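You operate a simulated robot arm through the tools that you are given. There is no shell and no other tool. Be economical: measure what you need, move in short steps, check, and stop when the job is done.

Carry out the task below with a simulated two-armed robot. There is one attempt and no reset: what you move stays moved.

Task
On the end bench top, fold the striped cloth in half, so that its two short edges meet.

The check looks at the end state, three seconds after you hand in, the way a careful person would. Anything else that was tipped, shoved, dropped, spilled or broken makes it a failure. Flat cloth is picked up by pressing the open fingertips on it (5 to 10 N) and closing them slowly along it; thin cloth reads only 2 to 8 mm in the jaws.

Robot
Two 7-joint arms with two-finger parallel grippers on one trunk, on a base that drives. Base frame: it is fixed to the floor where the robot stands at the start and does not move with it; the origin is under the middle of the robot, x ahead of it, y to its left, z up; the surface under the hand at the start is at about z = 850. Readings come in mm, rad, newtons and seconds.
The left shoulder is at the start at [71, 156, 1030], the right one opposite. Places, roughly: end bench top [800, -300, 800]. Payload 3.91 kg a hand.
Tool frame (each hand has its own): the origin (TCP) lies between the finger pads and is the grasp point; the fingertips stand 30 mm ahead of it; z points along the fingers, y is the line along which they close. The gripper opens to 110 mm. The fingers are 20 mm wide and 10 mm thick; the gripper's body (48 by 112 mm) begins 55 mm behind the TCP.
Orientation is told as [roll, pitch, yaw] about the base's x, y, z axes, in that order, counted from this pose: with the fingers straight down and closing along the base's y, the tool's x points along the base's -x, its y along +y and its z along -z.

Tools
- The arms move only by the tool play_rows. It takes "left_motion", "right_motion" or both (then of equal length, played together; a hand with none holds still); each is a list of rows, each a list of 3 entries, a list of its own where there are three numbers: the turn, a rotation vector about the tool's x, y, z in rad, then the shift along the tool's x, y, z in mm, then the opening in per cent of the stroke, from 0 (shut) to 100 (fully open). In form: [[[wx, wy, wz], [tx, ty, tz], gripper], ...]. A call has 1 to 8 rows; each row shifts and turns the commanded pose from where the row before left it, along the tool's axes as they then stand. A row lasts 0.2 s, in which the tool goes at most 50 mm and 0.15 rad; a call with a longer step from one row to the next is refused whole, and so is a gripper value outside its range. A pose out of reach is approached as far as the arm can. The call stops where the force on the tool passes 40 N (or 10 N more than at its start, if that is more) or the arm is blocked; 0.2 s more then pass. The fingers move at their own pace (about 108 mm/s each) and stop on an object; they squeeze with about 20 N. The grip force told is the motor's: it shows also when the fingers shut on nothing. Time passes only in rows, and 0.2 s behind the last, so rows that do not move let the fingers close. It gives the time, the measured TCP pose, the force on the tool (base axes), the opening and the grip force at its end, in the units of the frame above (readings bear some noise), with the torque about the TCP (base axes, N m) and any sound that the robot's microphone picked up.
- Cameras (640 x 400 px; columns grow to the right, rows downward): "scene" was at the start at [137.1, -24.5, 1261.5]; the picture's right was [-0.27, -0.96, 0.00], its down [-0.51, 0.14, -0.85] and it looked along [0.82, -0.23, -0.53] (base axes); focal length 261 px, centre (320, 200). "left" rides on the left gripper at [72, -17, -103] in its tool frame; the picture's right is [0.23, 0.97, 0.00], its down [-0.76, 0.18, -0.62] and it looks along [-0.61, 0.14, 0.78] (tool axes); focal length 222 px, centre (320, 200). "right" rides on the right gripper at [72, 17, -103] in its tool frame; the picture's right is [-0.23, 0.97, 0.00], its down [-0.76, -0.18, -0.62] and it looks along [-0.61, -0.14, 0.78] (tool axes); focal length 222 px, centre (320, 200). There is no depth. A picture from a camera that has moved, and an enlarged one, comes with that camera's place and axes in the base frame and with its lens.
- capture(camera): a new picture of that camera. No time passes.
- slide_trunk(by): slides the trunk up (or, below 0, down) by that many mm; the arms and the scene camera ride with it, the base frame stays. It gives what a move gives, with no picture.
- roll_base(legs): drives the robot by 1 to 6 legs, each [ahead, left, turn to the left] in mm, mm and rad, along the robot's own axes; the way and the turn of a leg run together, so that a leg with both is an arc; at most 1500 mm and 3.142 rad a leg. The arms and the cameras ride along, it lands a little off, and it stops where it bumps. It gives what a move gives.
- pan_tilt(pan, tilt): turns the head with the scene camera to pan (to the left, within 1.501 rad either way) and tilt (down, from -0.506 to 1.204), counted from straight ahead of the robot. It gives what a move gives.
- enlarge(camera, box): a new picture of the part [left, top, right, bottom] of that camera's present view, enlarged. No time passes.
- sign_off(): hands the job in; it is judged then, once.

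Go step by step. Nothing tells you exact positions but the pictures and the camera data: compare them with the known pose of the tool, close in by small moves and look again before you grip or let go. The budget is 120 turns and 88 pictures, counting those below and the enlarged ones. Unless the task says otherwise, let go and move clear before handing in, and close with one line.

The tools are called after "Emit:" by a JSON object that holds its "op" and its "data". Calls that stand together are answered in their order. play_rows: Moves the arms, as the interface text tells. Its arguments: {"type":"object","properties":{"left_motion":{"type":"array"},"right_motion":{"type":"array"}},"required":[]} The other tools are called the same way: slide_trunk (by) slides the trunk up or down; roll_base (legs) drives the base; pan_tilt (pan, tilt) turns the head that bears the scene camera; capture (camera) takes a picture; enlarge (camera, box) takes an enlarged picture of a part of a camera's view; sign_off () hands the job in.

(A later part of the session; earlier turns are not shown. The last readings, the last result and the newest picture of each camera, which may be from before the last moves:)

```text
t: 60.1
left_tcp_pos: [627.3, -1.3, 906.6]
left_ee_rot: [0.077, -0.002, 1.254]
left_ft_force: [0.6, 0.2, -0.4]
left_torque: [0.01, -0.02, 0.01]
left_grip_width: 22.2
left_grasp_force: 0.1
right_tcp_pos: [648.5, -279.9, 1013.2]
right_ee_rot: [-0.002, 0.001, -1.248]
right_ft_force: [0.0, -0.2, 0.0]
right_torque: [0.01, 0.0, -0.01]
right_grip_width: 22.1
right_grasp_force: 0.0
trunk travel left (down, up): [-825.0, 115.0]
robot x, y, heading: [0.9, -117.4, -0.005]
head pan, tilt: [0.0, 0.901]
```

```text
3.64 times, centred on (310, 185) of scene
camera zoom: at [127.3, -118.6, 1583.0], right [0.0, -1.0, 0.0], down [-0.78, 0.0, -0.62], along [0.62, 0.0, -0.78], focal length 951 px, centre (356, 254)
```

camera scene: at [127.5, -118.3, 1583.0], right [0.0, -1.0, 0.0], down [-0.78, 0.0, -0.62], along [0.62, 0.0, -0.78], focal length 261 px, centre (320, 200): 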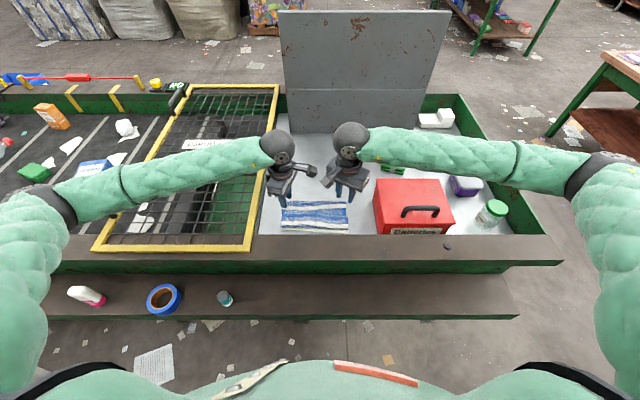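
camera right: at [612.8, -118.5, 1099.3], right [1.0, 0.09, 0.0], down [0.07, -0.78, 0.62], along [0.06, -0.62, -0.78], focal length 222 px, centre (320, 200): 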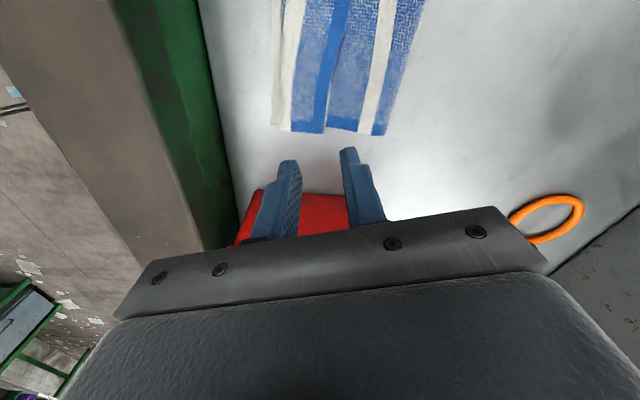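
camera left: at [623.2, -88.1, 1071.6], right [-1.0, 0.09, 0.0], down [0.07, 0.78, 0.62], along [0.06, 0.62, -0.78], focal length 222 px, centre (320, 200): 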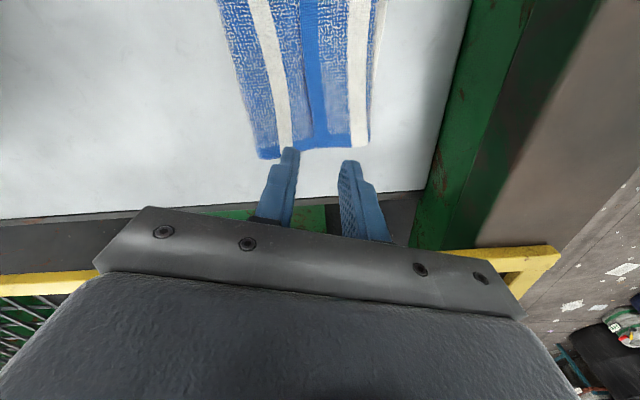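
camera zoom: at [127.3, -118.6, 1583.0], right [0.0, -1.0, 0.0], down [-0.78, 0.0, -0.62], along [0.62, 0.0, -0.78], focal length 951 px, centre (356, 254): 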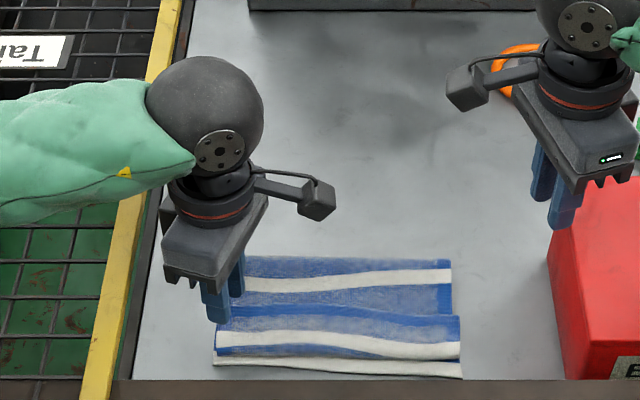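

With the right hand clear, the left jaw needs 8 mm more +x to straddle the flap edge (x≈638). I shift and descend to contact.

Emit:
{"op": "play_rows", "data": {"left_motion": [[[0, 0, 0], [-2.5, -7.6, 0], 20], [[0, 0, 0], [0, 0, 8], 20], [[0, 0, 0], [0, 0, 8], 20], [[0, 0, 0], [0, 0, 2], 20], [[0, 0, 0], [0, 0, 0], 20]]}}

Emit:
{"op": "enlarge", "data": {"camera": "left", "box": [220, 60, 420, 205]}}

```text
t: 61.3
left_tcp_pos: [637.2, -0.6, 888.4]
left_ee_rot: [0.079, 0.002, 1.253]
left_ft_force: [0.9, -0.2, 3.5]
left_torque: [0.02, 0.0, -0.03]
left_grip_width: 22.1
left_grasp_force: 0.0
right_tcp_pos: [649.0, -278.9, 1013.4]
right_ee_rot: [-0.001, -0.002, -1.248]
right_ft_force: [-0.4, 0.2, 0.1]
right_torque: [0.0, -0.01, 0.01]
right_grip_width: 22.1
right_grasp_force: 0.1
trunk travel left (down, up): [-825.0, 115.0]
robot x, y, heading: [4.4, -115.9, 0.001]
head pan, tilt: [0.0, 0.901]
```

```text
2.76 times, centred on (320, 132) of left
camera zoom: at [637.6, -78.5, 991.0], right [-0.99, 0.09, 0.08], down [0.12, 0.76, 0.63], along [0.0, 0.64, -0.77], focal length 613 px, centre (320, 386)
```

zoom: 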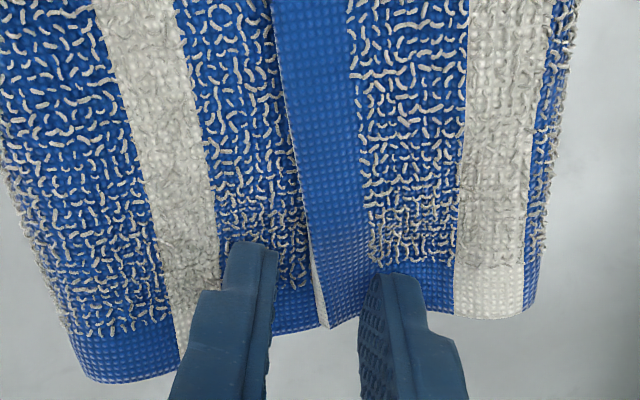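

The flap edge now lies between the fingers and is slightly raised. I press a little and close.

Emit:
{"op": "play_rows", "data": {"left_motion": [[[0, 0, 0], [0, 0, 1], 20], [[0, 0, 0], [0, 0, 0], 17], [[0, 0, 0], [0, 0, 0], 14], [[0, 0, 0], [0, 0, 0], 11], [[0, 0, 0], [0, 0, 0], 8], [[0, 0, 0], [0, 0, 0], 5], [[0, 0, 0], [0, 0, 0], 2], [[0, 0, 0], [0, 0, 0], 0]]}}

Emit:
{"op": "enlarge", "data": {"camera": "left", "box": [220, 60, 420, 205]}}

```text
t: 63.1
left_tcp_pos: [635.9, -1.4, 888.5]
left_ee_rot: [0.077, -0.001, 1.254]
left_ft_force: [0.0, 0.9, 5.4]
left_torque: [-0.03, 0.04, 0.0]
left_grip_width: 5.3
left_grasp_force: 19.8
right_tcp_pos: [648.7, -279.8, 1011.8]
right_ee_rot: [-0.002, -0.001, -1.248]
right_ft_force: [0.5, 0.5, 0.5]
right_torque: [-0.01, -0.02, 0.0]
right_grip_width: 22.1
right_grasp_force: 0.1
trunk travel left (down, up): [-825.0, 115.0]
robot x, y, heading: [-2.4, -116.9, -0.002]
head pan, tilt: [0.0, 0.901]
```

```text
2.76 times, centred on (320, 132) of left
camera zoom: at [637.8, -78.2, 990.5], right [-0.99, 0.09, 0.08], down [0.12, 0.76, 0.63], along [0.0, 0.64, -0.77], focal length 613 px, centre (320, 386)
```

zoom: 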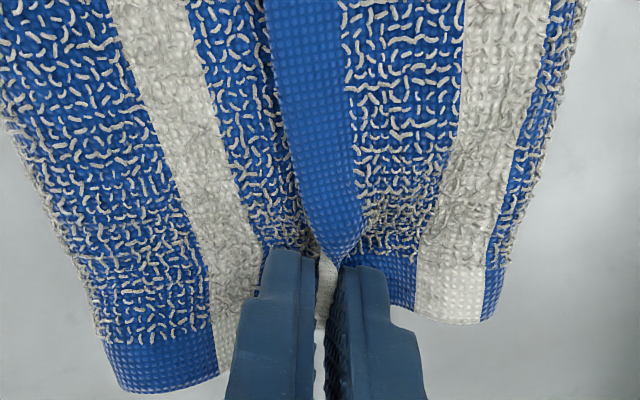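

The left jaw holds the single edge, standing upright (5.3 mm) — ideal. I keep holding it and turn the right hand the other way (yaw ≈ +0.95, camera outside) so that both can hold at once.

Emit:
{"op": "play_rows", "data": {"right_motion": [[[0, 0, -0.14], [0, 0, -30], 20], [[0, 0, -0.14], [0, 0, 0], 20], [[0, 0, -0.14], [0, 0, 0], 20], [[0, 0, -0.14], [0, 0, 0], 20], [[0, 0, -0.14], [0, 0, 0], 20], [[0, 0, -0.14], [0, 0, 0], 20], [[0, 0, -0.14], [0, 0, 0], 20], [[0, 0, -0.14], [0, 0, 0], 20]]}}

Emit:
{"op": "play_rows", "data": {"right_motion": [[[0, 0, -0.14], [0, 0, 0], 20], [[0, 0, -0.14], [0, 0, 0], 20], [[0, 0, -0.14], [0, 0, 0], 20], [[0, 0, -0.14], [0, 0, 0], 20], [[0, 0, -0.14], [0, 0, 0], 20], [[0, 0, -0.14], [0, 0, 0], 20], [[0, 0, -0.14], [0, 0, 0], 20], [[0, 0, -0.1], [0, 0, 0], 20]]}}

Emit:
{"op": "capture", "data": {"camera": "scene"}}

Emit:
{"op": "capture", "data": {"camera": "right"}}

```text
t: 64.9
left_tcp_pos: [635.8, -1.3, 888.5]
left_ee_rot: [0.078, 0.0, 1.252]
left_ft_force: [-1.5, 0.5, 6.1]
left_torque: [-0.02, 0.05, 0.01]
left_grip_width: 5.2
left_grasp_force: 19.9
right_tcp_pos: [646.5, -283.3, 1044.1]
right_ee_rot: [-0.001, 0.002, -0.127]
right_ft_force: [-0.1, -0.2, 0.2]
right_torque: [-0.02, 0.03, -0.02]
right_grip_width: 22.0
right_grasp_force: 0.1
trunk travel left (down, up): [-825.0, 115.0]
robot x, y, heading: [-0.3, -117.1, -0.002]
head pan, tilt: [0.0, 0.901]
```

```text
t: 66.7
left_tcp_pos: [636.5, -1.9, 887.2]
left_ee_rot: [0.079, -0.001, 1.252]
left_ft_force: [-0.4, 1.0, 6.9]
left_torque: [0.01, 0.03, 0.0]
left_grip_width: 5.2
left_grasp_force: 20.5
right_tcp_pos: [647.7, -280.6, 1044.1]
right_ee_rot: [0.001, 0.003, 0.954]
right_ft_force: [-0.3, -0.6, 0.3]
right_torque: [0.01, -0.03, 0.03]
right_grip_width: 22.1
right_grasp_force: 0.0
trunk travel left (down, up): [-825.0, 115.0]
robot x, y, heading: [-1.2, -119.5, -0.003]
head pan, tilt: [0.0, 0.901]
```

```text
26 pictures are left
camera scene: at [126.9, -118.4, 1583.1], right [0.0, -1.0, 0.0], down [-0.78, 0.0, -0.62], along [0.62, 0.0, -0.78], focal length 261 px, centre (320, 200)
```

scene: 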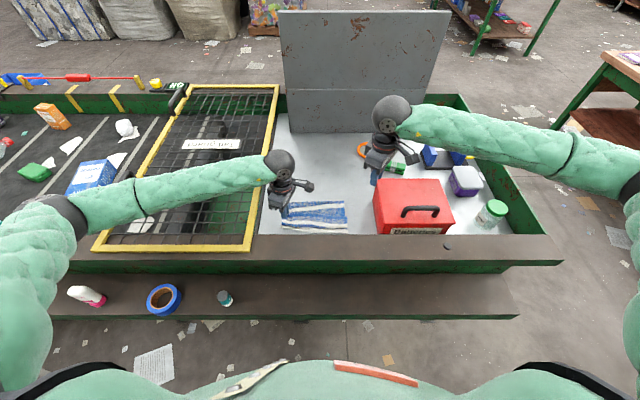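

```text
25 pictures are left
camera right: at [592.6, -330.7, 1148.8], right [-0.66, 0.75, 0.0], down [0.59, 0.52, 0.62], along [0.47, 0.41, -0.78], focal length 222 px, centre (320, 200)
```

right: 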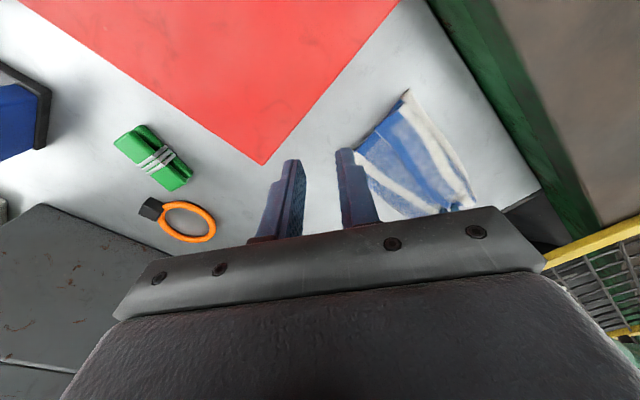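

Turned fine. I bring the right hand to hover above the right end of the flap edge.

Emit:
{"op": "play_rows", "data": {"right_motion": [[[0, 0, 0], [-29, 33.5, 0], 20], [[-0.08, 0, 0], [-29, 33.5, 0], 20], [[0, 0, 0], [0, 0, 35], 20], [[0, 0, 0], [0, 0, 35], 20], [[0, 0, 0], [0, 0, 35], 20], [[0, 0, 0], [0, 0, 32], 20], [[0, 0, 0], [0, 0, 0], 20]]}}

Emit:
{"op": "enlarge", "data": {"camera": "right", "box": [220, 60, 420, 205]}}

```text
t: 68.3
left_tcp_pos: [636.3, -0.4, 887.9]
left_ee_rot: [0.079, -0.001, 1.254]
left_ft_force: [0.9, 0.1, 5.2]
left_torque: [-0.04, 0.02, 0.01]
left_grip_width: 5.3
left_grasp_force: 20.2
right_tcp_pos: [618.8, -188.8, 906.3]
right_ee_rot: [0.081, 0.003, 0.951]
right_ft_force: [0.3, 0.4, -0.2]
right_torque: [0.0, 0.0, 0.0]
right_grip_width: 22.0
right_grasp_force: 0.0
trunk travel left (down, up): [-825.0, 115.0]
robot x, y, heading: [1.8, -118.1, -0.001]
head pan, tilt: [0.0, 0.901]
```

```text
2.76 times, centred on (320, 132) of right
camera zoom: at [569.2, -243.5, 1012.2], right [-0.66, 0.75, 0.08], down [0.63, 0.49, 0.61], along [0.42, 0.45, -0.79], focal length 613 px, centre (320, 386)
```

zoom: 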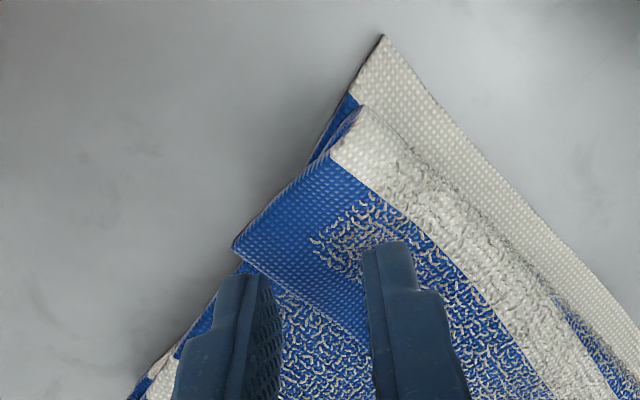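

The flap edge is at x≈631 here; I shift the right jaw to straddle it and descend to contact.

Emit:
{"op": "play_rows", "data": {"right_motion": [[[0, 0, 0], [-1.4, -13.1, 0], 20], [[0, 0, 0], [0, 0, 8], 20], [[0, 0, 0], [0, 0, 8], 20], [[0, 0, 0], [0, 0, 2], 20], [[0, 0, 0], [0, 0, 0], 20]]}}

Emit:
{"op": "enlarge", "data": {"camera": "right", "box": [220, 60, 420, 205]}}

```text
t: 69.5
left_tcp_pos: [636.6, -0.4, 888.5]
left_ee_rot: [0.079, 0.001, 1.254]
left_ft_force: [0.3, 0.4, 6.0]
left_torque: [-0.03, 0.01, 0.02]
left_grip_width: 5.3
left_grasp_force: 19.8
right_tcp_pos: [627.7, -193.9, 887.3]
right_ee_rot: [0.08, 0.001, 0.951]
right_ft_force: [0.7, -0.2, 6.5]
right_torque: [0.01, 0.01, -0.03]
right_grip_width: 21.8
right_grasp_force: 0.0
trunk travel left (down, up): [-825.0, 115.0]
robot x, y, heading: [0.5, -114.0, 0.001]
head pan, tilt: [0.0, 0.901]
```

```text
2.76 times, centred on (320, 132) of right
camera zoom: at [579.7, -247.9, 993.3], right [-0.66, 0.75, 0.08], down [0.63, 0.49, 0.61], along [0.42, 0.45, -0.79], focal length 613 px, centre (320, 386)
```

zoom: 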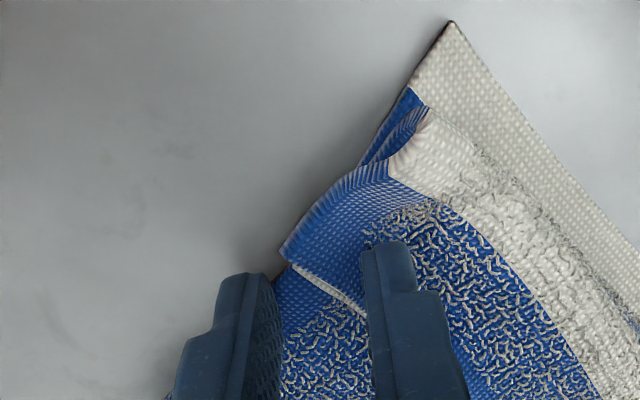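

Good: the right corner's edge is between the fingers and lifting. Closing slowly.

Emit:
{"op": "play_rows", "data": {"right_motion": [[[0, 0, 0], [0, 0, 0], 20], [[0, 0, 0], [0, 0, 0], 17], [[0, 0, 0], [0, 0, 0], 14], [[0, 0, 0], [0, 0, 0], 11], [[0, 0, 0], [0, 0, 0], 8], [[0, 0, 0], [0, 0, 0], 5], [[0, 0, 0], [0, 0, 0], 2], [[0, 0, 0], [0, 0, 0], 0]]}}

Emit:
{"op": "enlarge", "data": {"camera": "right", "box": [220, 60, 420, 205]}}

```text
t: 71.3
left_tcp_pos: [636.3, -0.8, 888.9]
left_ee_rot: [0.079, 0.0, 1.253]
left_ft_force: [0.8, -0.5, 5.1]
left_torque: [-0.01, -0.01, 0.0]
left_grip_width: 5.3
left_grasp_force: 20.0
right_tcp_pos: [627.1, -193.2, 888.3]
right_ee_rot: [0.081, 0.003, 0.949]
right_ft_force: [-1.6, 2.6, 7.9]
right_torque: [0.08, 0.08, 0.01]
right_grip_width: 2.7
right_grasp_force: 20.1
trunk travel left (down, up): [-825.0, 115.0]
robot x, y, heading: [1.3, -116.5, 0.0]
head pan, tilt: [0.0, 0.901]
```

```text
2.76 times, centred on (320, 132) of right
camera zoom: at [579.2, -247.7, 993.2], right [-0.66, 0.75, 0.08], down [0.63, 0.49, 0.61], along [0.42, 0.45, -0.79], focal length 613 px, centre (320, 386)
```

zoom: 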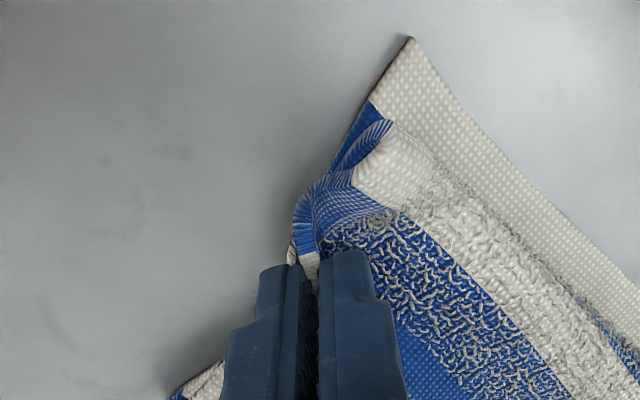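

Both jaws hold the single upright edge (5.3 and 2.7 mm). Now I lift both together, up and slightly away, to unroll the flap and raise the whole upper half.

Emit:
{"op": "play_rows", "data": {"left_motion": [[[0, 0, 0], [0, 0, -10], 0], [[0.02, 0, 0], [0, 0, -14], 0], [[0.02, 0, 0], [-1.3, -3.8, -14], 0], [[0.02, 0, 0], [-1.3, -3.8, -14], 0], [[0.02, 0, 0], [-1.3, -3.8, -14], 0], [[0, 0, 0], [-1.3, -3.8, -14], 0], [[0, 0, 0], [-1.3, -3.8, -14], 0], [[0, 0, 0], [-1.3, -3.8, -14], 0]], "right_motion": [[[0, 0, 0], [0, 0, -10], 0], [[0.02, 0, 0], [0, 0, -14], 0], [[0.02, 0, 0], [-2.3, -3.3, -14], 0], [[0.02, 0, 0], [-2.3, -3.3, -14], 0], [[0.02, 0, 0], [-2.3, -3.3, -14], 0], [[0, 0, 0], [-2.3, -3.3, -14], 0], [[0, 0, 0], [-2.3, -3.3, -14], 0], [[0, 0, 0], [-2.3, -3.3, -14], 0]]}}

Emit:
{"op": "enlarge", "data": {"camera": "scene", "box": [230, 140, 390, 240]}}

Emit:
{"op": "capture", "data": {"camera": "left"}}

```text
t: 73.1
left_tcp_pos: [663.0, -0.2, 997.4]
left_ee_rot: [-0.001, 0.002, 1.256]
left_ft_force: [0.1, -1.6, -0.3]
left_torque: [0.0, 0.03, 0.01]
left_grip_width: 5.0
left_grasp_force: 19.7
right_tcp_pos: [655.6, -197.5, 993.7]
right_ee_rot: [0.0, 0.005, 0.951]
right_ft_force: [0.2, 1.2, -0.7]
right_torque: [0.08, 0.0, 0.0]
right_grip_width: 2.7
right_grasp_force: 19.5
trunk travel left (down, up): [-825.0, 115.0]
robot x, y, heading: [1.4, -115.9, 0.006]
head pan, tilt: [0.0, 0.901]
```

```text
4.00 times, centred on (310, 190) of scene
camera zoom: at [127.4, -118.2, 1583.0], right [0.0, -1.0, 0.0], down [-0.78, 0.0, -0.62], along [0.62, 0.0, -0.78], focal length 1046 px, centre (360, 240)
```

zoom: 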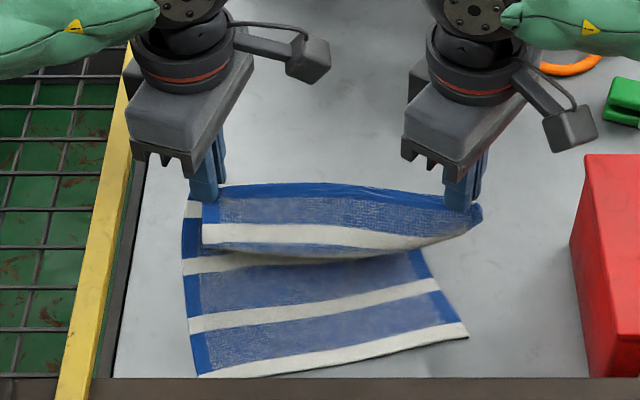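

```text
20 pictures are left
camera left: at [657.5, -75.3, 1101.2], right [-1.0, 0.09, 0.0], down [0.07, 0.78, 0.62], along [0.06, 0.62, -0.78], focal length 222 px, centre (320, 200)
```

left: 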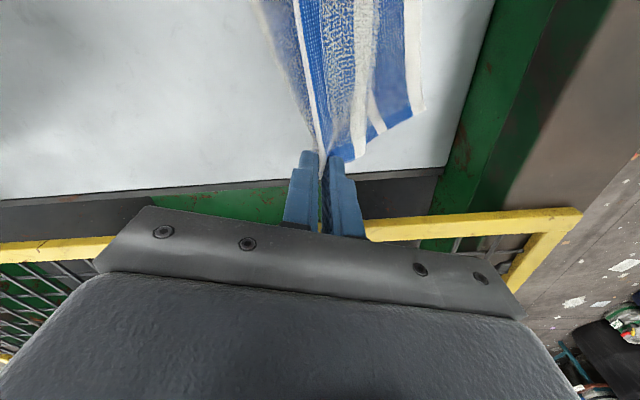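

The right corner hangs cleanly, but the left jaw may have caught a second layer. I take a closer look.

Emit:
{"op": "enlarge", "data": {"camera": "left", "box": [240, 0, 440, 170]}}

Emit:
{"op": "enlarge", "data": {"camera": "right", "box": [240, 0, 560, 240]}}

```text
2.35 times, centred on (340, 85) of left
camera zoom: at [657.5, -75.3, 1101.2], right [-1.0, 0.09, 0.0], down [0.07, 0.78, 0.62], along [0.06, 0.62, -0.78], focal length 523 px, centre (273, 471)
```

zoom: 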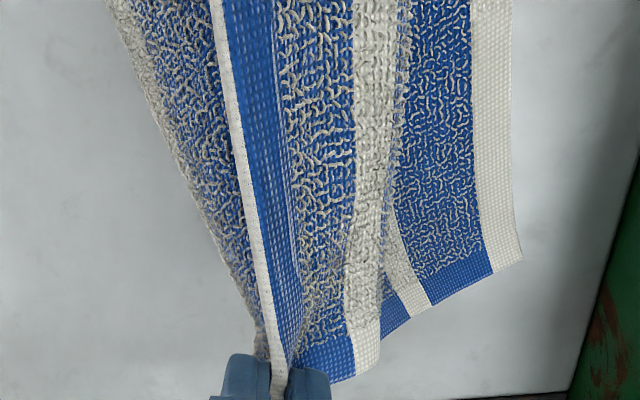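

```text
1.67 times, centred on (400, 120) of right
camera zoom: at [600.2, -245.6, 1098.3], right [-0.66, 0.75, 0.0], down [0.59, 0.52, 0.62], along [0.47, 0.41, -0.78], focal length 370 px, centre (187, 333)
```

zoom: 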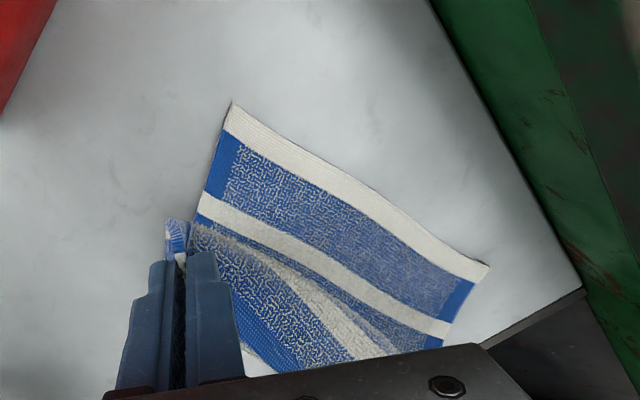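

The left jaw did catch the layer beneath too. I lower the left hand, let go there while the right keeps its corner up, and then re-grip only the raised edge.

Emit:
{"op": "play_rows", "data": {"left_motion": [[[0, 0, 0], [0.8, 2, 18], 0], [[0, 0, 0], [0.8, 2, 18], 0], [[0, 0, 0], [0.8, 2, 18], 0], [[0, 0, 0], [0.8, 2, 18], 0], [[0, 0, 0], [0, 0, 18], 0], [[0, 0, 0], [0, 0, 8], 0], [[0, 0, 0], [0, 0, 0], 30], [[0, 0, 0], [0, 0, 0], 30]]}}

Emit:
{"op": "play_rows", "data": {"left_motion": [[[0, 0, 0], [0, 0, -20], 30], [[0, 0, 0], [0, 0, -30], 30]]}}

Emit:
{"op": "enlarge", "data": {"camera": "left", "box": [190, 0, 450, 200]}}

Emit:
{"op": "enlarge", "data": {"camera": "scene", "box": [230, 140, 390, 240]}}

```text
t: 74.9
left_tcp_pos: [656.3, -2.4, 896.7]
left_ee_rot: [-0.001, -0.001, 1.252]
left_ft_force: [-0.3, -0.5, -0.2]
left_torque: [0.02, 0.0, -0.02]
left_grip_width: 33.2
left_grasp_force: 0.1
right_tcp_pos: [656.5, -197.8, 994.2]
right_ee_rot: [0.0, 0.004, 0.952]
right_ft_force: [0.1, 0.2, 0.3]
right_torque: [-0.01, -0.05, -0.03]
right_grip_width: 2.6
right_grasp_force: 19.9
trunk travel left (down, up): [-825.0, 115.0]
robot x, y, heading: [0.5, -114.2, 0.002]
head pan, tilt: [0.0, 0.901]
```

```text
t: 75.5
left_tcp_pos: [655.6, -4.0, 945.8]
left_ee_rot: [0.0, -0.001, 1.253]
left_ft_force: [0.3, 0.5, -0.1]
left_torque: [0.01, 0.0, -0.02]
left_grip_width: 32.9
left_grasp_force: 0.0
right_tcp_pos: [656.0, -197.2, 994.3]
right_ee_rot: [0.0, 0.001, 0.952]
right_ft_force: [0.7, 0.1, -0.4]
right_torque: [0.02, 0.0, -0.02]
right_grip_width: 2.4
right_grasp_force: 20.6
trunk travel left (down, up): [-825.0, 115.0]
robot x, y, heading: [1.5, -116.3, -0.0]
head pan, tilt: [0.0, 0.901]
```

```text
2.00 times, centred on (320, 100) of left
camera zoom: at [649.9, -77.8, 1050.5], right [-1.0, 0.09, 0.0], down [0.07, 0.78, 0.62], along [0.06, 0.62, -0.78], focal length 444 px, centre (320, 400)
```

zoom: 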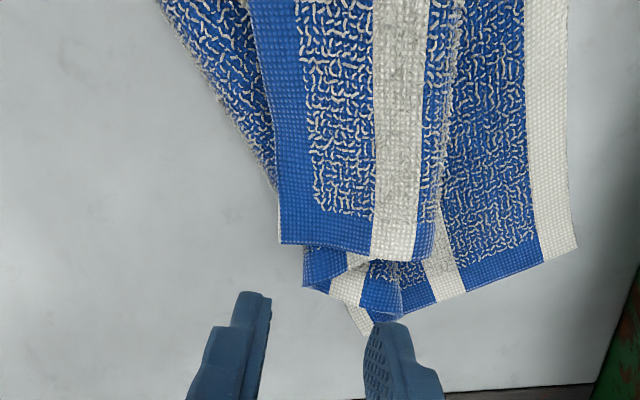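

```text
4.00 times, centred on (310, 190) of scene
camera zoom: at [127.2, -118.5, 1583.0], right [0.0, -1.0, 0.0], down [-0.78, 0.0, -0.62], along [0.62, 0.0, -0.78], focal length 1046 px, centre (360, 240)
```

zoom: 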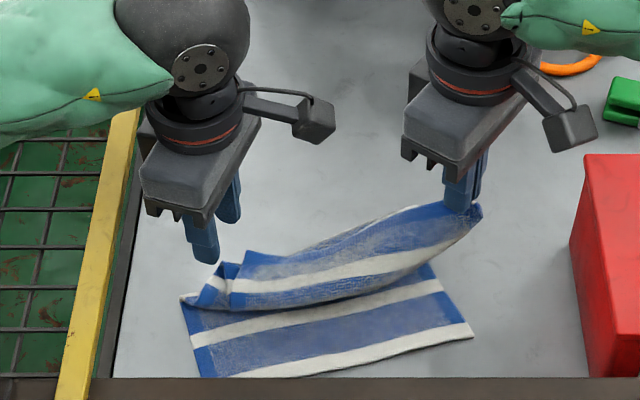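

The right hand still holds its corner; the top edge now runs freely along x≈670, rising toward the right. I raise the right a bit and bring the left jaw to straddle that edge at y≈−40.

Emit:
{"op": "play_rows", "data": {"left_motion": [[[0, 0, 0], [17, -13.7, 0], 30], [[0, 0, 0], [14, -13.7, 0], 25], [[0, 0, 0], [0, 0, 12], 22], [[0, 0, 0], [0, 0, 12], 22], [[0, 0, 0], [0, 0, 0], 22]], "right_motion": [[[0, 0, 0], [0, 0, -10], 0], [[0, 0, 0], [0, 0, -12], 0], [[0, 0, 0], [0, 0, 0], 0], [[0, 0, 0], [0, 0, 0], 0], [[0, 0, 0], [0, 0, 0], 0]]}}

Emit:
{"op": "enlarge", "data": {"camera": "left", "box": [190, 0, 450, 200]}}

```text
t: 76.7
left_tcp_pos: [670.8, -40.0, 922.4]
left_ee_rot: [0.0, 0.001, 1.252]
left_ft_force: [0.1, -0.1, -0.6]
left_torque: [-0.02, 0.0, -0.02]
left_grip_width: 24.2
left_grasp_force: 0.0
right_tcp_pos: [655.3, -197.2, 1015.0]
right_ee_rot: [-0.001, 0.001, 0.95]
right_ft_force: [0.7, -0.7, -0.1]
right_torque: [0.04, 0.0, -0.02]
right_grip_width: 2.6
right_grasp_force: 20.2
trunk travel left (down, up): [-825.0, 115.0]
robot x, y, heading: [1.4, -116.6, 0.001]
head pan, tilt: [0.0, 0.901]
```

```text
2.00 times, centred on (320, 100) of left
camera zoom: at [664.7, -115.0, 1026.9], right [-1.0, 0.09, 0.0], down [0.07, 0.78, 0.62], along [0.06, 0.62, -0.78], focal length 444 px, centre (320, 400)
```

zoom: 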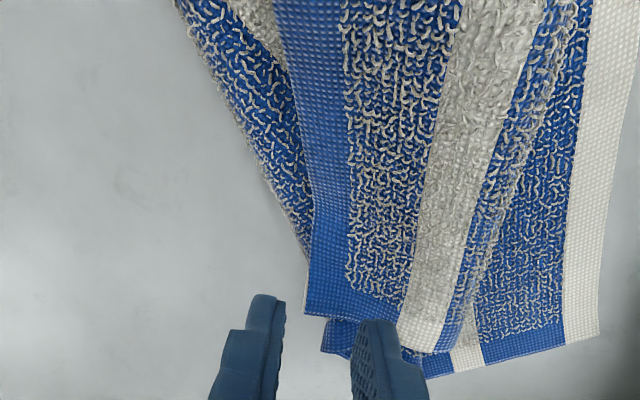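

The edge's left corner is at about (679, −31). I shift slightly along the edge, lower to just above the layers below, and close.

Emit:
{"op": "play_rows", "data": {"left_motion": [[[0, 0, 0], [8.2, -7, 0], 22], [[0, 0, 0], [0, 0, 13], 22], [[0, 0, 0], [0, 0, 12], 22], [[0, 0, 0], [0, 0, 0], 22]]}}

Emit:
{"op": "enlarge", "data": {"camera": "left", "box": [190, 0, 450, 200]}}

```text
t: 77.7
left_tcp_pos: [674.5, -49.8, 899.2]
left_ee_rot: [-0.003, -0.001, 1.254]
left_ft_force: [-0.3, -1.2, 1.6]
left_torque: [0.03, 0.04, -0.01]
left_grip_width: 24.2
left_grasp_force: 0.1
right_tcp_pos: [654.9, -196.8, 1016.2]
right_ee_rot: [0.0, 0.001, 0.951]
right_ft_force: [-0.4, -0.4, -0.5]
right_torque: [0.02, 0.0, -0.01]
right_grip_width: 2.6
right_grasp_force: 19.9
trunk travel left (down, up): [-825.0, 115.0]
robot x, y, heading: [2.3, -117.6, -0.003]
head pan, tilt: [0.0, 0.901]
```

```text
2.00 times, centred on (320, 100) of left
camera zoom: at [669.2, -125.4, 1003.0], right [-1.0, 0.09, 0.0], down [0.07, 0.78, 0.62], along [0.06, 0.62, -0.78], focal length 444 px, centre (320, 400)
```

zoom: 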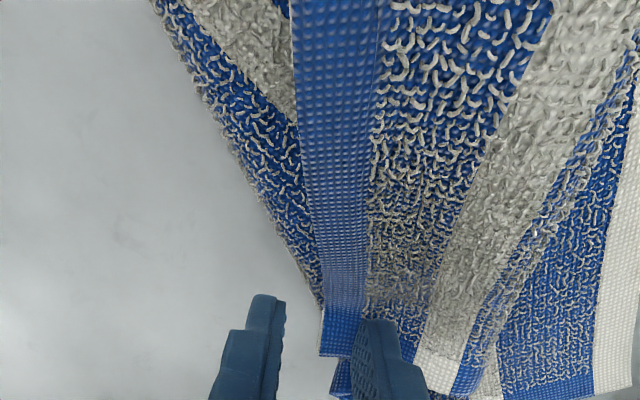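

The edge is between the fingers and only the flap is there. Closing.

Emit:
{"op": "play_rows", "data": {"left_motion": [[[0, 0, 0], [0, 0, 0], 18], [[0, 0, 0], [0, 0, 0], 15], [[0, 0, 0], [0, 0, 0], 12], [[0, 0, 0], [0, 0, 0], 9], [[0, 0, 0], [0, 0, 0], 6], [[0, 0, 0], [0, 0, 0], 3], [[0, 0, 0], [0, 0, 0], 0], [[0, 0, 0], [0, 0, 0], 0]]}}

Emit:
{"op": "enlarge", "data": {"camera": "left", "box": [190, 0, 450, 200]}}

```text
t: 79.5
left_tcp_pos: [674.3, -50.3, 898.2]
left_ee_rot: [0.001, 0.001, 1.252]
left_ft_force: [-0.9, -0.8, 0.2]
left_torque: [0.01, 0.03, 0.0]
left_grip_width: 0.1
left_grasp_force: 18.8
right_tcp_pos: [654.6, -196.8, 1016.5]
right_ee_rot: [0.001, 0.003, 0.952]
right_ft_force: [-1.3, -0.3, -0.6]
right_torque: [-0.01, 0.0, -0.02]
right_grip_width: 2.4
right_grasp_force: 19.9
trunk travel left (down, up): [-825.0, 115.0]
robot x, y, heading: [0.2, -115.8, -0.002]
head pan, tilt: [0.0, 0.901]
```

```text
2.00 times, centred on (320, 100) of left
camera zoom: at [669.1, -125.2, 1002.9], right [-1.0, 0.09, 0.0], down [0.07, 0.78, 0.62], along [0.06, 0.62, -0.78], focal length 444 px, centre (320, 400)
```

zoom: 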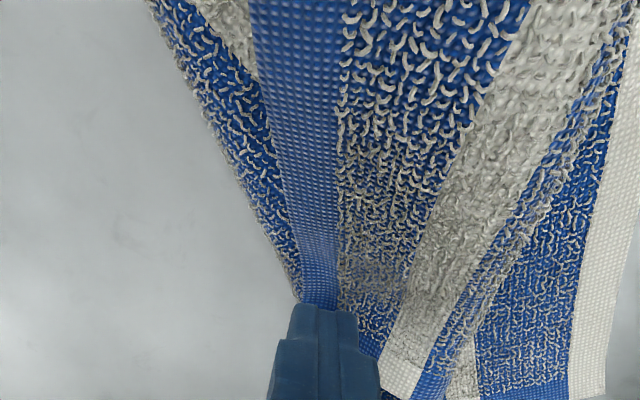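

The far finger passed over the edge, so it was too high. I reopen, go 7 mm lower and a bit further out, then close again.

Emit:
{"op": "play_rows", "data": {"left_motion": [[[0, 0, 0], [0, 0, -10], 10], [[0, 0, 0], [-0.5, -5, 0], 22], [[-0.08, 0, 0], [0, 0, 0], 22], [[0, 0, 0], [0, 0, 10], 22], [[0, 0, 0], [0, 0, 6], 22], [[0, 0, 0], [0, 0, 0], 22]]}}

```text
t: 80.9
left_tcp_pos: [679.5, -51.6, 893.3]
left_ee_rot: [0.077, 0.002, 1.254]
left_ft_force: [0.3, -0.5, 5.6]
left_torque: [-0.01, 0.05, 0.01]
left_grip_width: 24.0
left_grasp_force: 0.0
right_tcp_pos: [654.5, -196.8, 1015.5]
right_ee_rot: [0.001, 0.002, 0.952]
right_ft_force: [-0.1, 1.0, -1.2]
right_torque: [0.05, -0.01, 0.02]
right_grip_width: 2.7
right_grasp_force: 20.4
trunk travel left (down, up): [-825.0, 115.0]
robot x, y, heading: [3.8, -115.9, 0.001]
head pan, tilt: [0.0, 0.901]
```

Emit:
{"op": "play_rows", "data": {"left_motion": [[[0, 0, 0], [0, 0, 0], 18], [[0, 0, 0], [0, 0, 0], 15], [[0, 0, 0], [0, 0, 0], 12], [[0, 0, 0], [0, 0, 0], 9], [[0, 0, 0], [0, 0, 0], 6], [[0, 0, 0], [0, 0, 0], 3], [[0, 0, 0], [0, 0, 0], 0], [[0, 0, 0], [0, 0, 0], 0]]}}

Emit:
{"op": "enlarge", "data": {"camera": "left", "box": [190, 0, 450, 200]}}

```text
t: 82.7
left_tcp_pos: [680.3, -50.4, 892.7]
left_ee_rot: [0.077, 0.001, 1.254]
left_ft_force: [0.0, 0.3, 4.4]
left_torque: [0.03, 0.04, 0.0]
left_grip_width: 2.5
left_grasp_force: 20.1
right_tcp_pos: [655.2, -198.6, 1015.1]
right_ee_rot: [-0.001, 0.001, 0.952]
right_ft_force: [0.0, 0.9, -0.1]
right_torque: [0.04, 0.05, 0.02]
right_grip_width: 2.6
right_grasp_force: 20.1
trunk travel left (down, up): [-825.0, 115.0]
robot x, y, heading: [0.5, -113.8, -0.002]
head pan, tilt: [0.0, 0.901]
```

```text
2.00 times, centred on (320, 100) of left
camera zoom: at [680.8, -128.2, 994.7], right [-0.99, 0.09, 0.08], down [0.12, 0.76, 0.63], along [0.0, 0.64, -0.77], focal length 444 px, centre (320, 400)
```

zoom: 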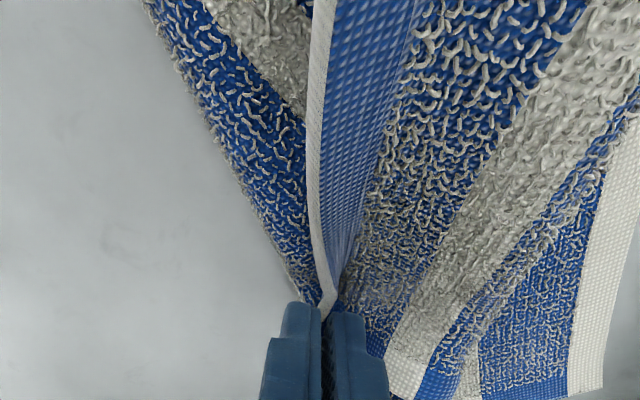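

The left jaw now holds only the edge (2.5 mm), as the right does. I level the two hands and raise the upper half upright over the fold line to straighten it.

Emit:
{"op": "play_rows", "data": {"left_motion": [[[0, 0, 0], [-6.5, -2.5, -15.9], 0], [[0.02, 0, 0], [-6.5, -2.5, -15.9], 0], [[0.02, 0, 0], [-6.5, -2.5, -15.9], 0], [[0.02, 0, 0], [-6.5, -2.5, -15.9], 0], [[0.02, 0, 0], [-6.5, -2.5, -15.9], 0], [[0, 0, 0], [-6.5, -2.5, -15.9], 0], [[0, 0, 0], [-6.5, -2.5, -15.9], 0], [[0, 0, 0], [-6.5, -2.5, -15.9], 0]], "right_motion": [[[0, 0, 0], [-4.3, -6.1, -0.6], 0], [[0, 0, 0], [-4.3, -6.1, -0.6], 0], [[0, 0, 0], [-4.3, -6.1, -0.6], 0], [[0, 0, 0], [-4.3, -6.1, -0.6], 0], [[0, 0, 0], [-4.3, -6.1, -0.6], 0], [[0, 0, 0], [-4.3, -6.1, -0.6], 0], [[0, 0, 0], [-4.3, -6.1, -0.6], 0], [[0, 0, 0], [-4.3, -6.1, -0.6], 0]]}}

Emit:
{"op": "enlarge", "data": {"camera": "scene", "box": [230, 140, 390, 240]}}

```text
t: 84.5
left_tcp_pos: [718.6, -9.1, 1019.8]
left_ee_rot: [-0.001, 0.0, 1.251]
left_ft_force: [1.0, 0.6, 0.8]
left_torque: [0.06, 0.01, 0.01]
left_grip_width: 2.5
left_grasp_force: 19.9
right_tcp_pos: [715.2, -195.6, 1020.2]
right_ee_rot: [0.0, 0.001, 0.951]
right_ft_force: [1.3, 0.1, 0.1]
right_torque: [0.01, 0.02, 0.02]
right_grip_width: 2.5
right_grasp_force: 19.9
trunk travel left (down, up): [-825.0, 115.0]
robot x, y, heading: [2.2, -115.5, -0.002]
head pan, tilt: [0.0, 0.901]
```

```text
4.00 times, centred on (310, 190) of scene
camera zoom: at [127.5, -118.3, 1583.0], right [0.0, -1.0, 0.0], down [-0.78, 0.0, -0.62], along [0.62, 0.0, -0.78], focal length 1046 px, centre (360, 240)
```

zoom: 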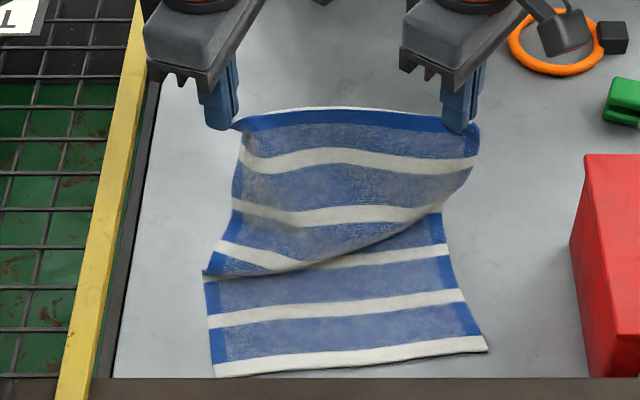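

Both hands now hold the top edge cleanly. The lower layer is a bit skewed (near edge from (568, 0) to (594, −223)), and the standing half has a slack crease; I pull it further +x to straighten it and match the skew.

Emit:
{"op": "play_rows", "data": {"left_motion": [[[0, 0, 0], [-1.7, -8.9, 3], 0], [[0, 0, 0], [-1.7, -8.9, 3], 0], [[0, 0, 0], [-1.7, -8.9, 3], 0], [[0, 0, 0], [-1.7, -8.9, 3], 0], [[0, 0, 0], [-1.7, -8.9, 3], 0], [[0, 0, 0], [-1.7, -8.9, 3], 0], [[0, 0, 0], [-1.7, -8.9, 3], 0], [[0, 0, 0], [-1.7, -8.9, 3], 0]], "right_motion": [[[0, 0, 0], [-5.9, -10.5, 3], 0], [[0, 0, 0], [-5.9, -10.5, 3], 0], [[0, 0, 0], [-5.9, -10.5, 3], 0], [[0, 0, 0], [-5.9, -10.5, 3], 0], [[0, 0, 0], [-5.9, -10.5, 3], 0], [[0, 0, 0], [-5.9, -10.5, 3], 0], [[0, 0, 0], [-5.9, -10.5, 3], 0], [[0, 0, 0], [-5.9, -10.5, 3], 0]]}}

Emit:
{"op": "enlarge", "data": {"camera": "scene", "box": [230, 140, 390, 240]}}

```text
t: 86.3
left_tcp_pos: [791.6, -17.3, 994.9]
left_ee_rot: [-0.001, 0.003, 1.254]
left_ft_force: [0.1, 0.0, 0.1]
left_torque: [-0.03, 0.01, 0.04]
left_grip_width: 2.4
left_grasp_force: 20.2
right_tcp_pos: [810.0, -206.5, 997.2]
right_ee_rot: [-0.006, 0.004, 0.947]
right_ft_force: [-1.4, 0.6, -1.2]
right_torque: [0.02, -0.09, 0.0]
right_grip_width: 2.5
right_grasp_force: 19.6
trunk travel left (down, up): [-825.0, 115.0]
robot x, y, heading: [2.2, -112.8, 0.002]
head pan, tilt: [0.0, 0.901]
```

```text
4.00 times, centred on (310, 190) of scene
camera zoom: at [127.4, -115.7, 1583.1], right [0.0, -1.0, 0.0], down [-0.78, 0.0, -0.62], along [0.62, 0.0, -0.78], focal length 1046 px, centre (360, 240)
```

zoom: 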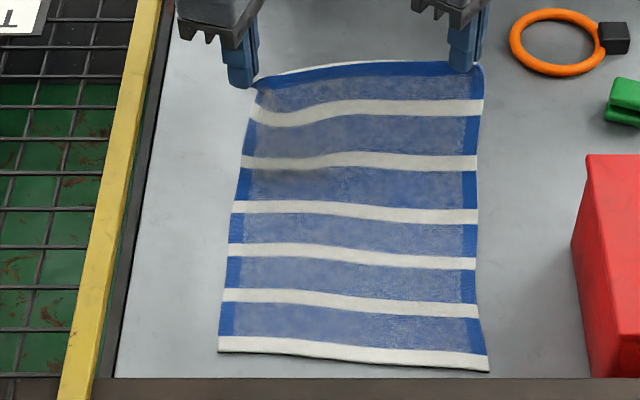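

The cloth is straight again with the edge held by both hands; the near edge runs (593, 1)–(575, −221). Now I fold: first half of the arc toward the robot.

Emit:
{"op": "play_rows", "data": {"left_motion": [[[0, 0, 0], [3.9, 11.9, -5], 0], [[0, 0, 0], [3.9, 11.9, -5], 0], [[0, 0, 0], [3.9, 11.9, -4], 0], [[0, 0, 0], [3.9, 11.9, -2], 0], [[0, 0, 0], [3.9, 11.9, 0], 0], [[0, 0, 0], [3.9, 11.9, 2], 0], [[0, 0, 0], [3.9, 11.9, 3], 0], [[0, 0, 0], [3.9, 11.9, 4], 0]], "right_motion": [[[0, 0, 0], [10, 14, -5], 0], [[0, 0, 0], [10, 14, -5], 0], [[0, 0, 0], [10, 14, -4], 0], [[0, 0, 0], [10, 14, -2], 0], [[0, 0, 0], [10, 14, 0], 0], [[0, 0, 0], [10, 14, 2], 0], [[0, 0, 0], [10, 14, 3], 0], [[0, 0, 0], [10, 14, 4], 0]]}}

Emit:
{"op": "enlarge", "data": {"camera": "scene", "box": [230, 140, 390, 240]}}

```text
t: 88.1
left_tcp_pos: [689.9, -19.1, 1002.7]
left_ee_rot: [-0.001, 0.001, 1.251]
left_ft_force: [0.1, 0.1, -0.3]
left_torque: [0.0, -0.02, 0.01]
left_grip_width: 2.4
left_grasp_force: 19.9
right_tcp_pos: [674.6, -207.0, 1003.8]
right_ee_rot: [-0.001, 0.002, 0.953]
right_ft_force: [-0.2, -0.3, 0.6]
right_torque: [0.06, -0.01, 0.03]
right_grip_width: 2.6
right_grasp_force: 20.0
trunk travel left (down, up): [-825.0, 115.0]
robot x, y, heading: [1.4, -116.0, 0.001]
head pan, tilt: [0.0, 0.901]
```

```text
4.00 times, centred on (310, 190) of scene
camera zoom: at [127.0, -118.5, 1583.1], right [0.0, -1.0, 0.0], down [-0.78, 0.0, -0.62], along [0.62, 0.0, -0.78], focal length 1046 px, centre (360, 240)
```

zoom: 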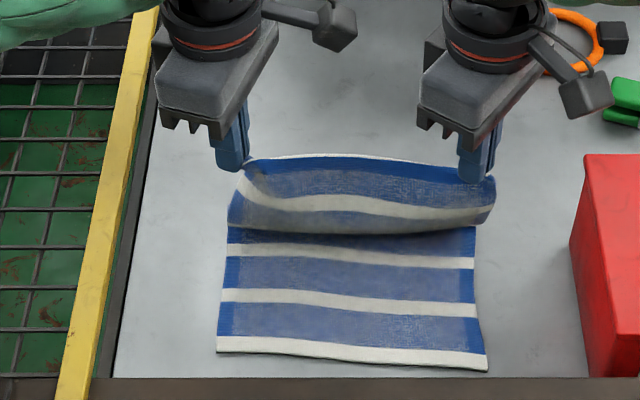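

The fold comes over nicely. Second half of the arc: I lay the edge down onto the near edge, spreading the left hand 8 mm outward.

Emit:
{"op": "play_rows", "data": {"left_motion": [[[0, 0, 0], [3.7, 14.5, 8], 0], [[0, 0, 0], [3.7, 14.5, 10], 0], [[0, 0, 0], [3.4, 13.6, 12], 0], [[0, 0, 0], [3.1, 12.6, 14], 0], [[0, 0, 0], [2.8, 11.7, 16], 0], [[0, 0, 0], [2.2, 9.8, 17], 0], [[0, 0, 0], [1.5, 7.9, 17], 0], [[0, 0, 0], [0.9, 6, 12], 0]], "right_motion": [[[0, 0, 0], [8.4, 11.9, 8], 0], [[0, 0, 0], [8.4, 11.9, 10], 0], [[0, 0, 0], [7.9, 11.1, 12], 0], [[0, 0, 0], [7.3, 10.3, 14], 0], [[0, 0, 0], [6.7, 9.5, 16], 0], [[0, 0, 0], [5.6, 7.9, 17], 0], [[0, 0, 0], [4.5, 6.3, 17], 0], [[0, 0, 0], [3.4, 4.8, 12], 0]]}}

Emit:
{"op": "capture", "data": {"camera": "left"}}

Emit:
{"op": "capture", "data": {"camera": "right"}}

```text
t: 89.9
left_tcp_pos: [596.8, -9.8, 896.6]
left_ee_rot: [-0.003, 0.002, 1.253]
left_ft_force: [0.4, -0.9, 1.2]
left_torque: [-0.01, 0.03, -0.03]
left_grip_width: 2.3
left_grasp_force: 20.1
right_tcp_pos: [582.1, -205.8, 896.5]
right_ee_rot: [0.0, 0.0, 0.951]
right_ft_force: [0.7, 2.0, 0.1]
right_torque: [0.01, 0.01, -0.01]
right_grip_width: 2.3
right_grasp_force: 20.4
trunk travel left (down, up): [-825.0, 115.0]
robot x, y, heading: [1.4, -114.5, 0.0]
head pan, tilt: [0.0, 0.901]
```

```text
8 pictures are left
camera left: at [591.0, -84.1, 999.8], right [-1.0, 0.09, 0.0], down [0.07, 0.78, 0.62], along [0.06, 0.62, -0.78], focal length 222 px, centre (320, 200)
```

left: 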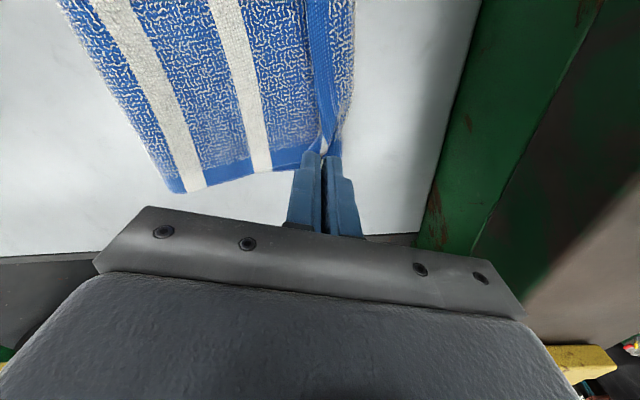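

```text
7 pictures are left
camera right: at [526.5, -254.5, 1001.9], right [-0.66, 0.75, 0.0], down [0.59, 0.52, 0.62], along [0.47, 0.41, -0.78], focal length 222 px, centre (320, 200)
```

right: 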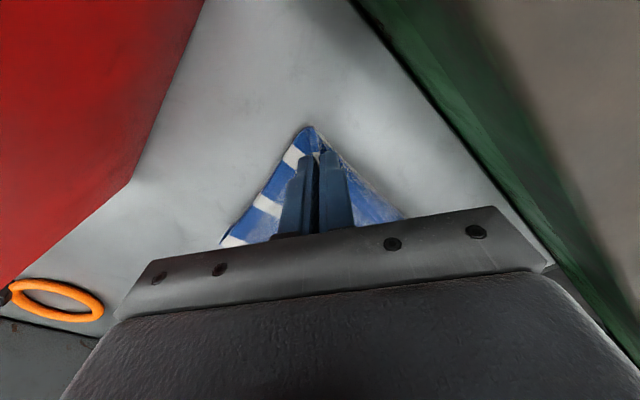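

The fold line landed at x≈716 rather than 741 because my arc was too high, leaving excess cloth. I lift back out to flatten, then lay down along a 45° path, which leaves the fold where it belongs.

Emit:
{"op": "play_rows", "data": {"left_motion": [[[0, 0, 0], [-7.2, -21.7, -18], 0], [[0, 0, 0], [-7.2, -21.7, -18], 0], [[0, 0, 0], [-7.2, -21.7, -16], 0], [[0, 0, 0], [-7.2, -21.7, -14], 0], [[0, 0, 0], [-7.2, -21.7, -12], 0], [[0, 0, 0], [-7.2, -21.7, -10], 0], [[0, 0, 0], [-7.2, -21.7, -6], 0], [[0, 0, 0], [-7.2, -21.7, -4], 0]], "right_motion": [[[0, 0, 0], [-13.2, -18.7, -18], 0], [[0, 0, 0], [-13.2, -18.7, -18], 0], [[0, 0, 0], [-13.2, -18.7, -16], 0], [[0, 0, 0], [-13.2, -18.7, -14], 0], [[0, 0, 0], [-13.2, -18.7, -12], 0], [[0, 0, 0], [-13.2, -18.7, -10], 0], [[0, 0, 0], [-13.2, -18.7, -6], 0], [[0, 0, 0], [-13.2, -18.7, -4], 0]]}}

Emit:
{"op": "enlarge", "data": {"camera": "scene", "box": [230, 140, 390, 240]}}

```text
t: 91.7
left_tcp_pos: [782.4, -11.0, 992.9]
left_ee_rot: [0.0, 0.003, 1.255]
left_ft_force: [-0.7, -1.2, -0.3]
left_torque: [0.01, 0.01, 0.01]
left_grip_width: 2.3
left_grasp_force: 20.0
right_tcp_pos: [766.5, -207.3, 995.6]
right_ee_rot: [0.002, 0.003, 0.951]
right_ft_force: [0.8, 1.6, 0.7]
right_torque: [0.06, 0.03, 0.03]
right_grip_width: 2.6
right_grasp_force: 20.1
trunk travel left (down, up): [-825.0, 115.0]
robot x, y, heading: [1.2, -118.3, 0.001]
head pan, tilt: [0.0, 0.901]
```

```text
4.00 times, centred on (310, 190) of scene
camera zoom: at [128.6, -118.4, 1582.9], right [0.0, -1.0, 0.0], down [-0.78, 0.0, -0.62], along [0.62, 0.0, -0.78], focal length 1046 px, centre (360, 240)
```

zoom: 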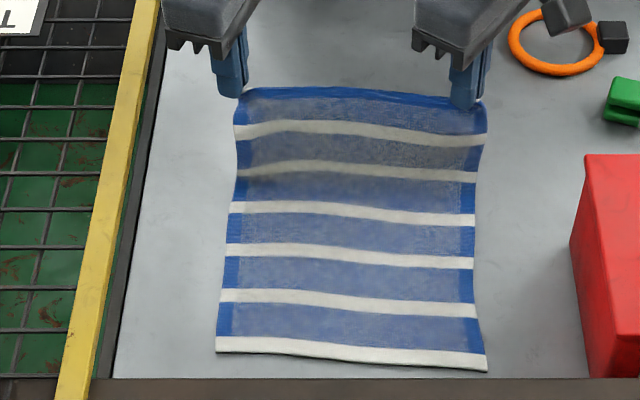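

Flat and straight, near edge unchanged. Now over the top and down along the 45° line.

Emit:
{"op": "play_rows", "data": {"left_motion": [[[0, 0, 0], [4.2, 12.9, -10], 0], [[0, 0, 0], [4.2, 12.9, -10], 0], [[0, 0, 0], [4.2, 12.9, -10], 0], [[0, 0, 0], [6.3, 19, 20], 0], [[0, 0, 0], [6.3, 19, 20], 0], [[0, 0, 0], [6.3, 19, 20], 0], [[0, 0, 0], [6.3, 19, 20], 0], [[0, 0, 0], [6.3, 19, 20], 0]], "right_motion": [[[0, 0, 0], [8, 11.4, -10], 0], [[0, 0, 0], [8, 11.4, -10], 0], [[0, 0, 0], [8, 11.4, -10], 0], [[0, 0, 0], [11.6, 16.3, 20], 0], [[0, 0, 0], [11.6, 16.3, 20], 0], [[0, 0, 0], [11.6, 16.3, 20], 0], [[0, 0, 0], [11.6, 16.3, 20], 0], [[0, 0, 0], [11.6, 16.3, 20], 0]]}}

Emit:
{"op": "capture", "data": {"camera": "left"}}

```text
t: 93.5
left_tcp_pos: [640.9, -10.2, 926.8]
left_ee_rot: [-0.001, 0.002, 1.254]
left_ft_force: [-0.6, -1.6, 0.2]
left_torque: [-0.05, -0.02, 0.03]
left_grip_width: 2.5
left_grasp_force: 19.8
right_tcp_pos: [626.7, -209.6, 927.4]
right_ee_rot: [-0.003, 0.002, 0.95]
right_ft_force: [-0.4, 0.8, 0.3]
right_torque: [0.01, 0.02, -0.01]
right_grip_width: 2.6
right_grasp_force: 20.1
trunk travel left (down, up): [-825.0, 115.0]
robot x, y, heading: [1.0, -117.3, -0.002]
head pan, tilt: [0.0, 0.901]
```

```text
5 pictures are left
camera left: at [633.7, -85.1, 1029.9], right [-1.0, 0.09, 0.0], down [0.07, 0.78, 0.62], along [0.06, 0.62, -0.78], focal length 222 px, centre (320, 200)
```

left: 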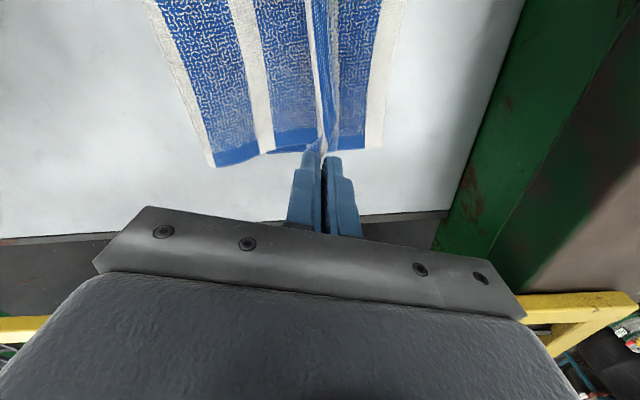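

The fold is at x≈740 and the lower edge at 592: matches. I finish the last 45 mm, lay the edge down, and open gently.

Emit:
{"op": "play_rows", "data": {"left_motion": [[[0, 0, 0], [3.5, 10.7, 9.7], 0], [[0, 0, 0], [3.5, 10.7, 9.7], 0], [[0, 0, 0], [3.5, 10.7, 9.7], 0], [[0, 0, 0], [3.5, 10.7, 9.7], 0], [[0, 0, 0], [0, 0, 0], 0], [[0, 0, 0], [0, 0, 0], 6], [[0, 0, 0], [0, 0, 0], 12], [[0, 0, 0], [0, 0, 0], 12]], "right_motion": [[[0, 0, 0], [6.2, 9.9, 9.7], 0], [[0, 0, 0], [6.2, 9.9, 9.7], 0], [[0, 0, 0], [6.2, 9.9, 9.7], 0], [[0, 0, 0], [6.2, 9.9, 9.7], 0], [[0, 0, 0], [0, 0, 0], 0], [[0, 0, 0], [0, 0, 0], 6], [[0, 0, 0], [0, 0, 0], 12], [[0, 0, 0], [0, 0, 0], 12]]}}

Emit:
{"op": "enlarge", "data": {"camera": "left", "box": [190, 0, 450, 200]}}

```text
t: 95.3
left_tcp_pos: [595.7, -9.6, 886.1]
left_ee_rot: [-0.001, 0.001, 1.253]
left_ft_force: [-0.8, -0.2, 4.7]
left_torque: [-0.03, -0.08, 0.02]
left_grip_width: 12.9
left_grasp_force: 0.1
right_tcp_pos: [577.5, -204.9, 887.9]
right_ee_rot: [0.0, 0.002, 0.953]
right_ft_force: [-0.2, -0.5, 1.3]
right_torque: [0.02, -0.02, -0.01]
right_grip_width: 12.7
right_grasp_force: 0.0
trunk travel left (down, up): [-825.0, 115.0]
robot x, y, heading: [-0.6, -117.8, 0.004]
head pan, tilt: [0.0, 0.901]
```

```text
2.00 times, centred on (320, 100) of left
camera zoom: at [588.9, -84.6, 990.7], right [-1.0, 0.09, 0.0], down [0.07, 0.78, 0.62], along [0.06, 0.62, -0.78], focal length 444 px, centre (320, 400)
```

zoom: 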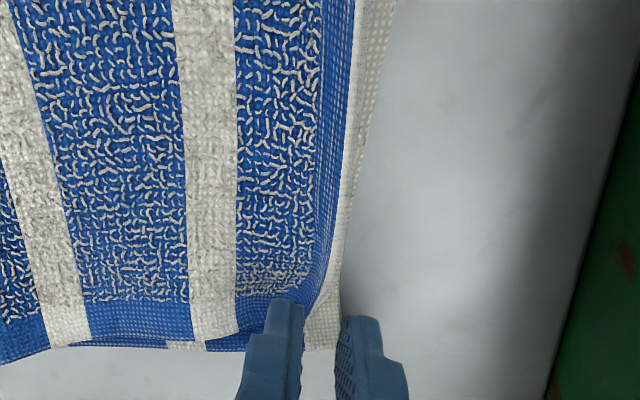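

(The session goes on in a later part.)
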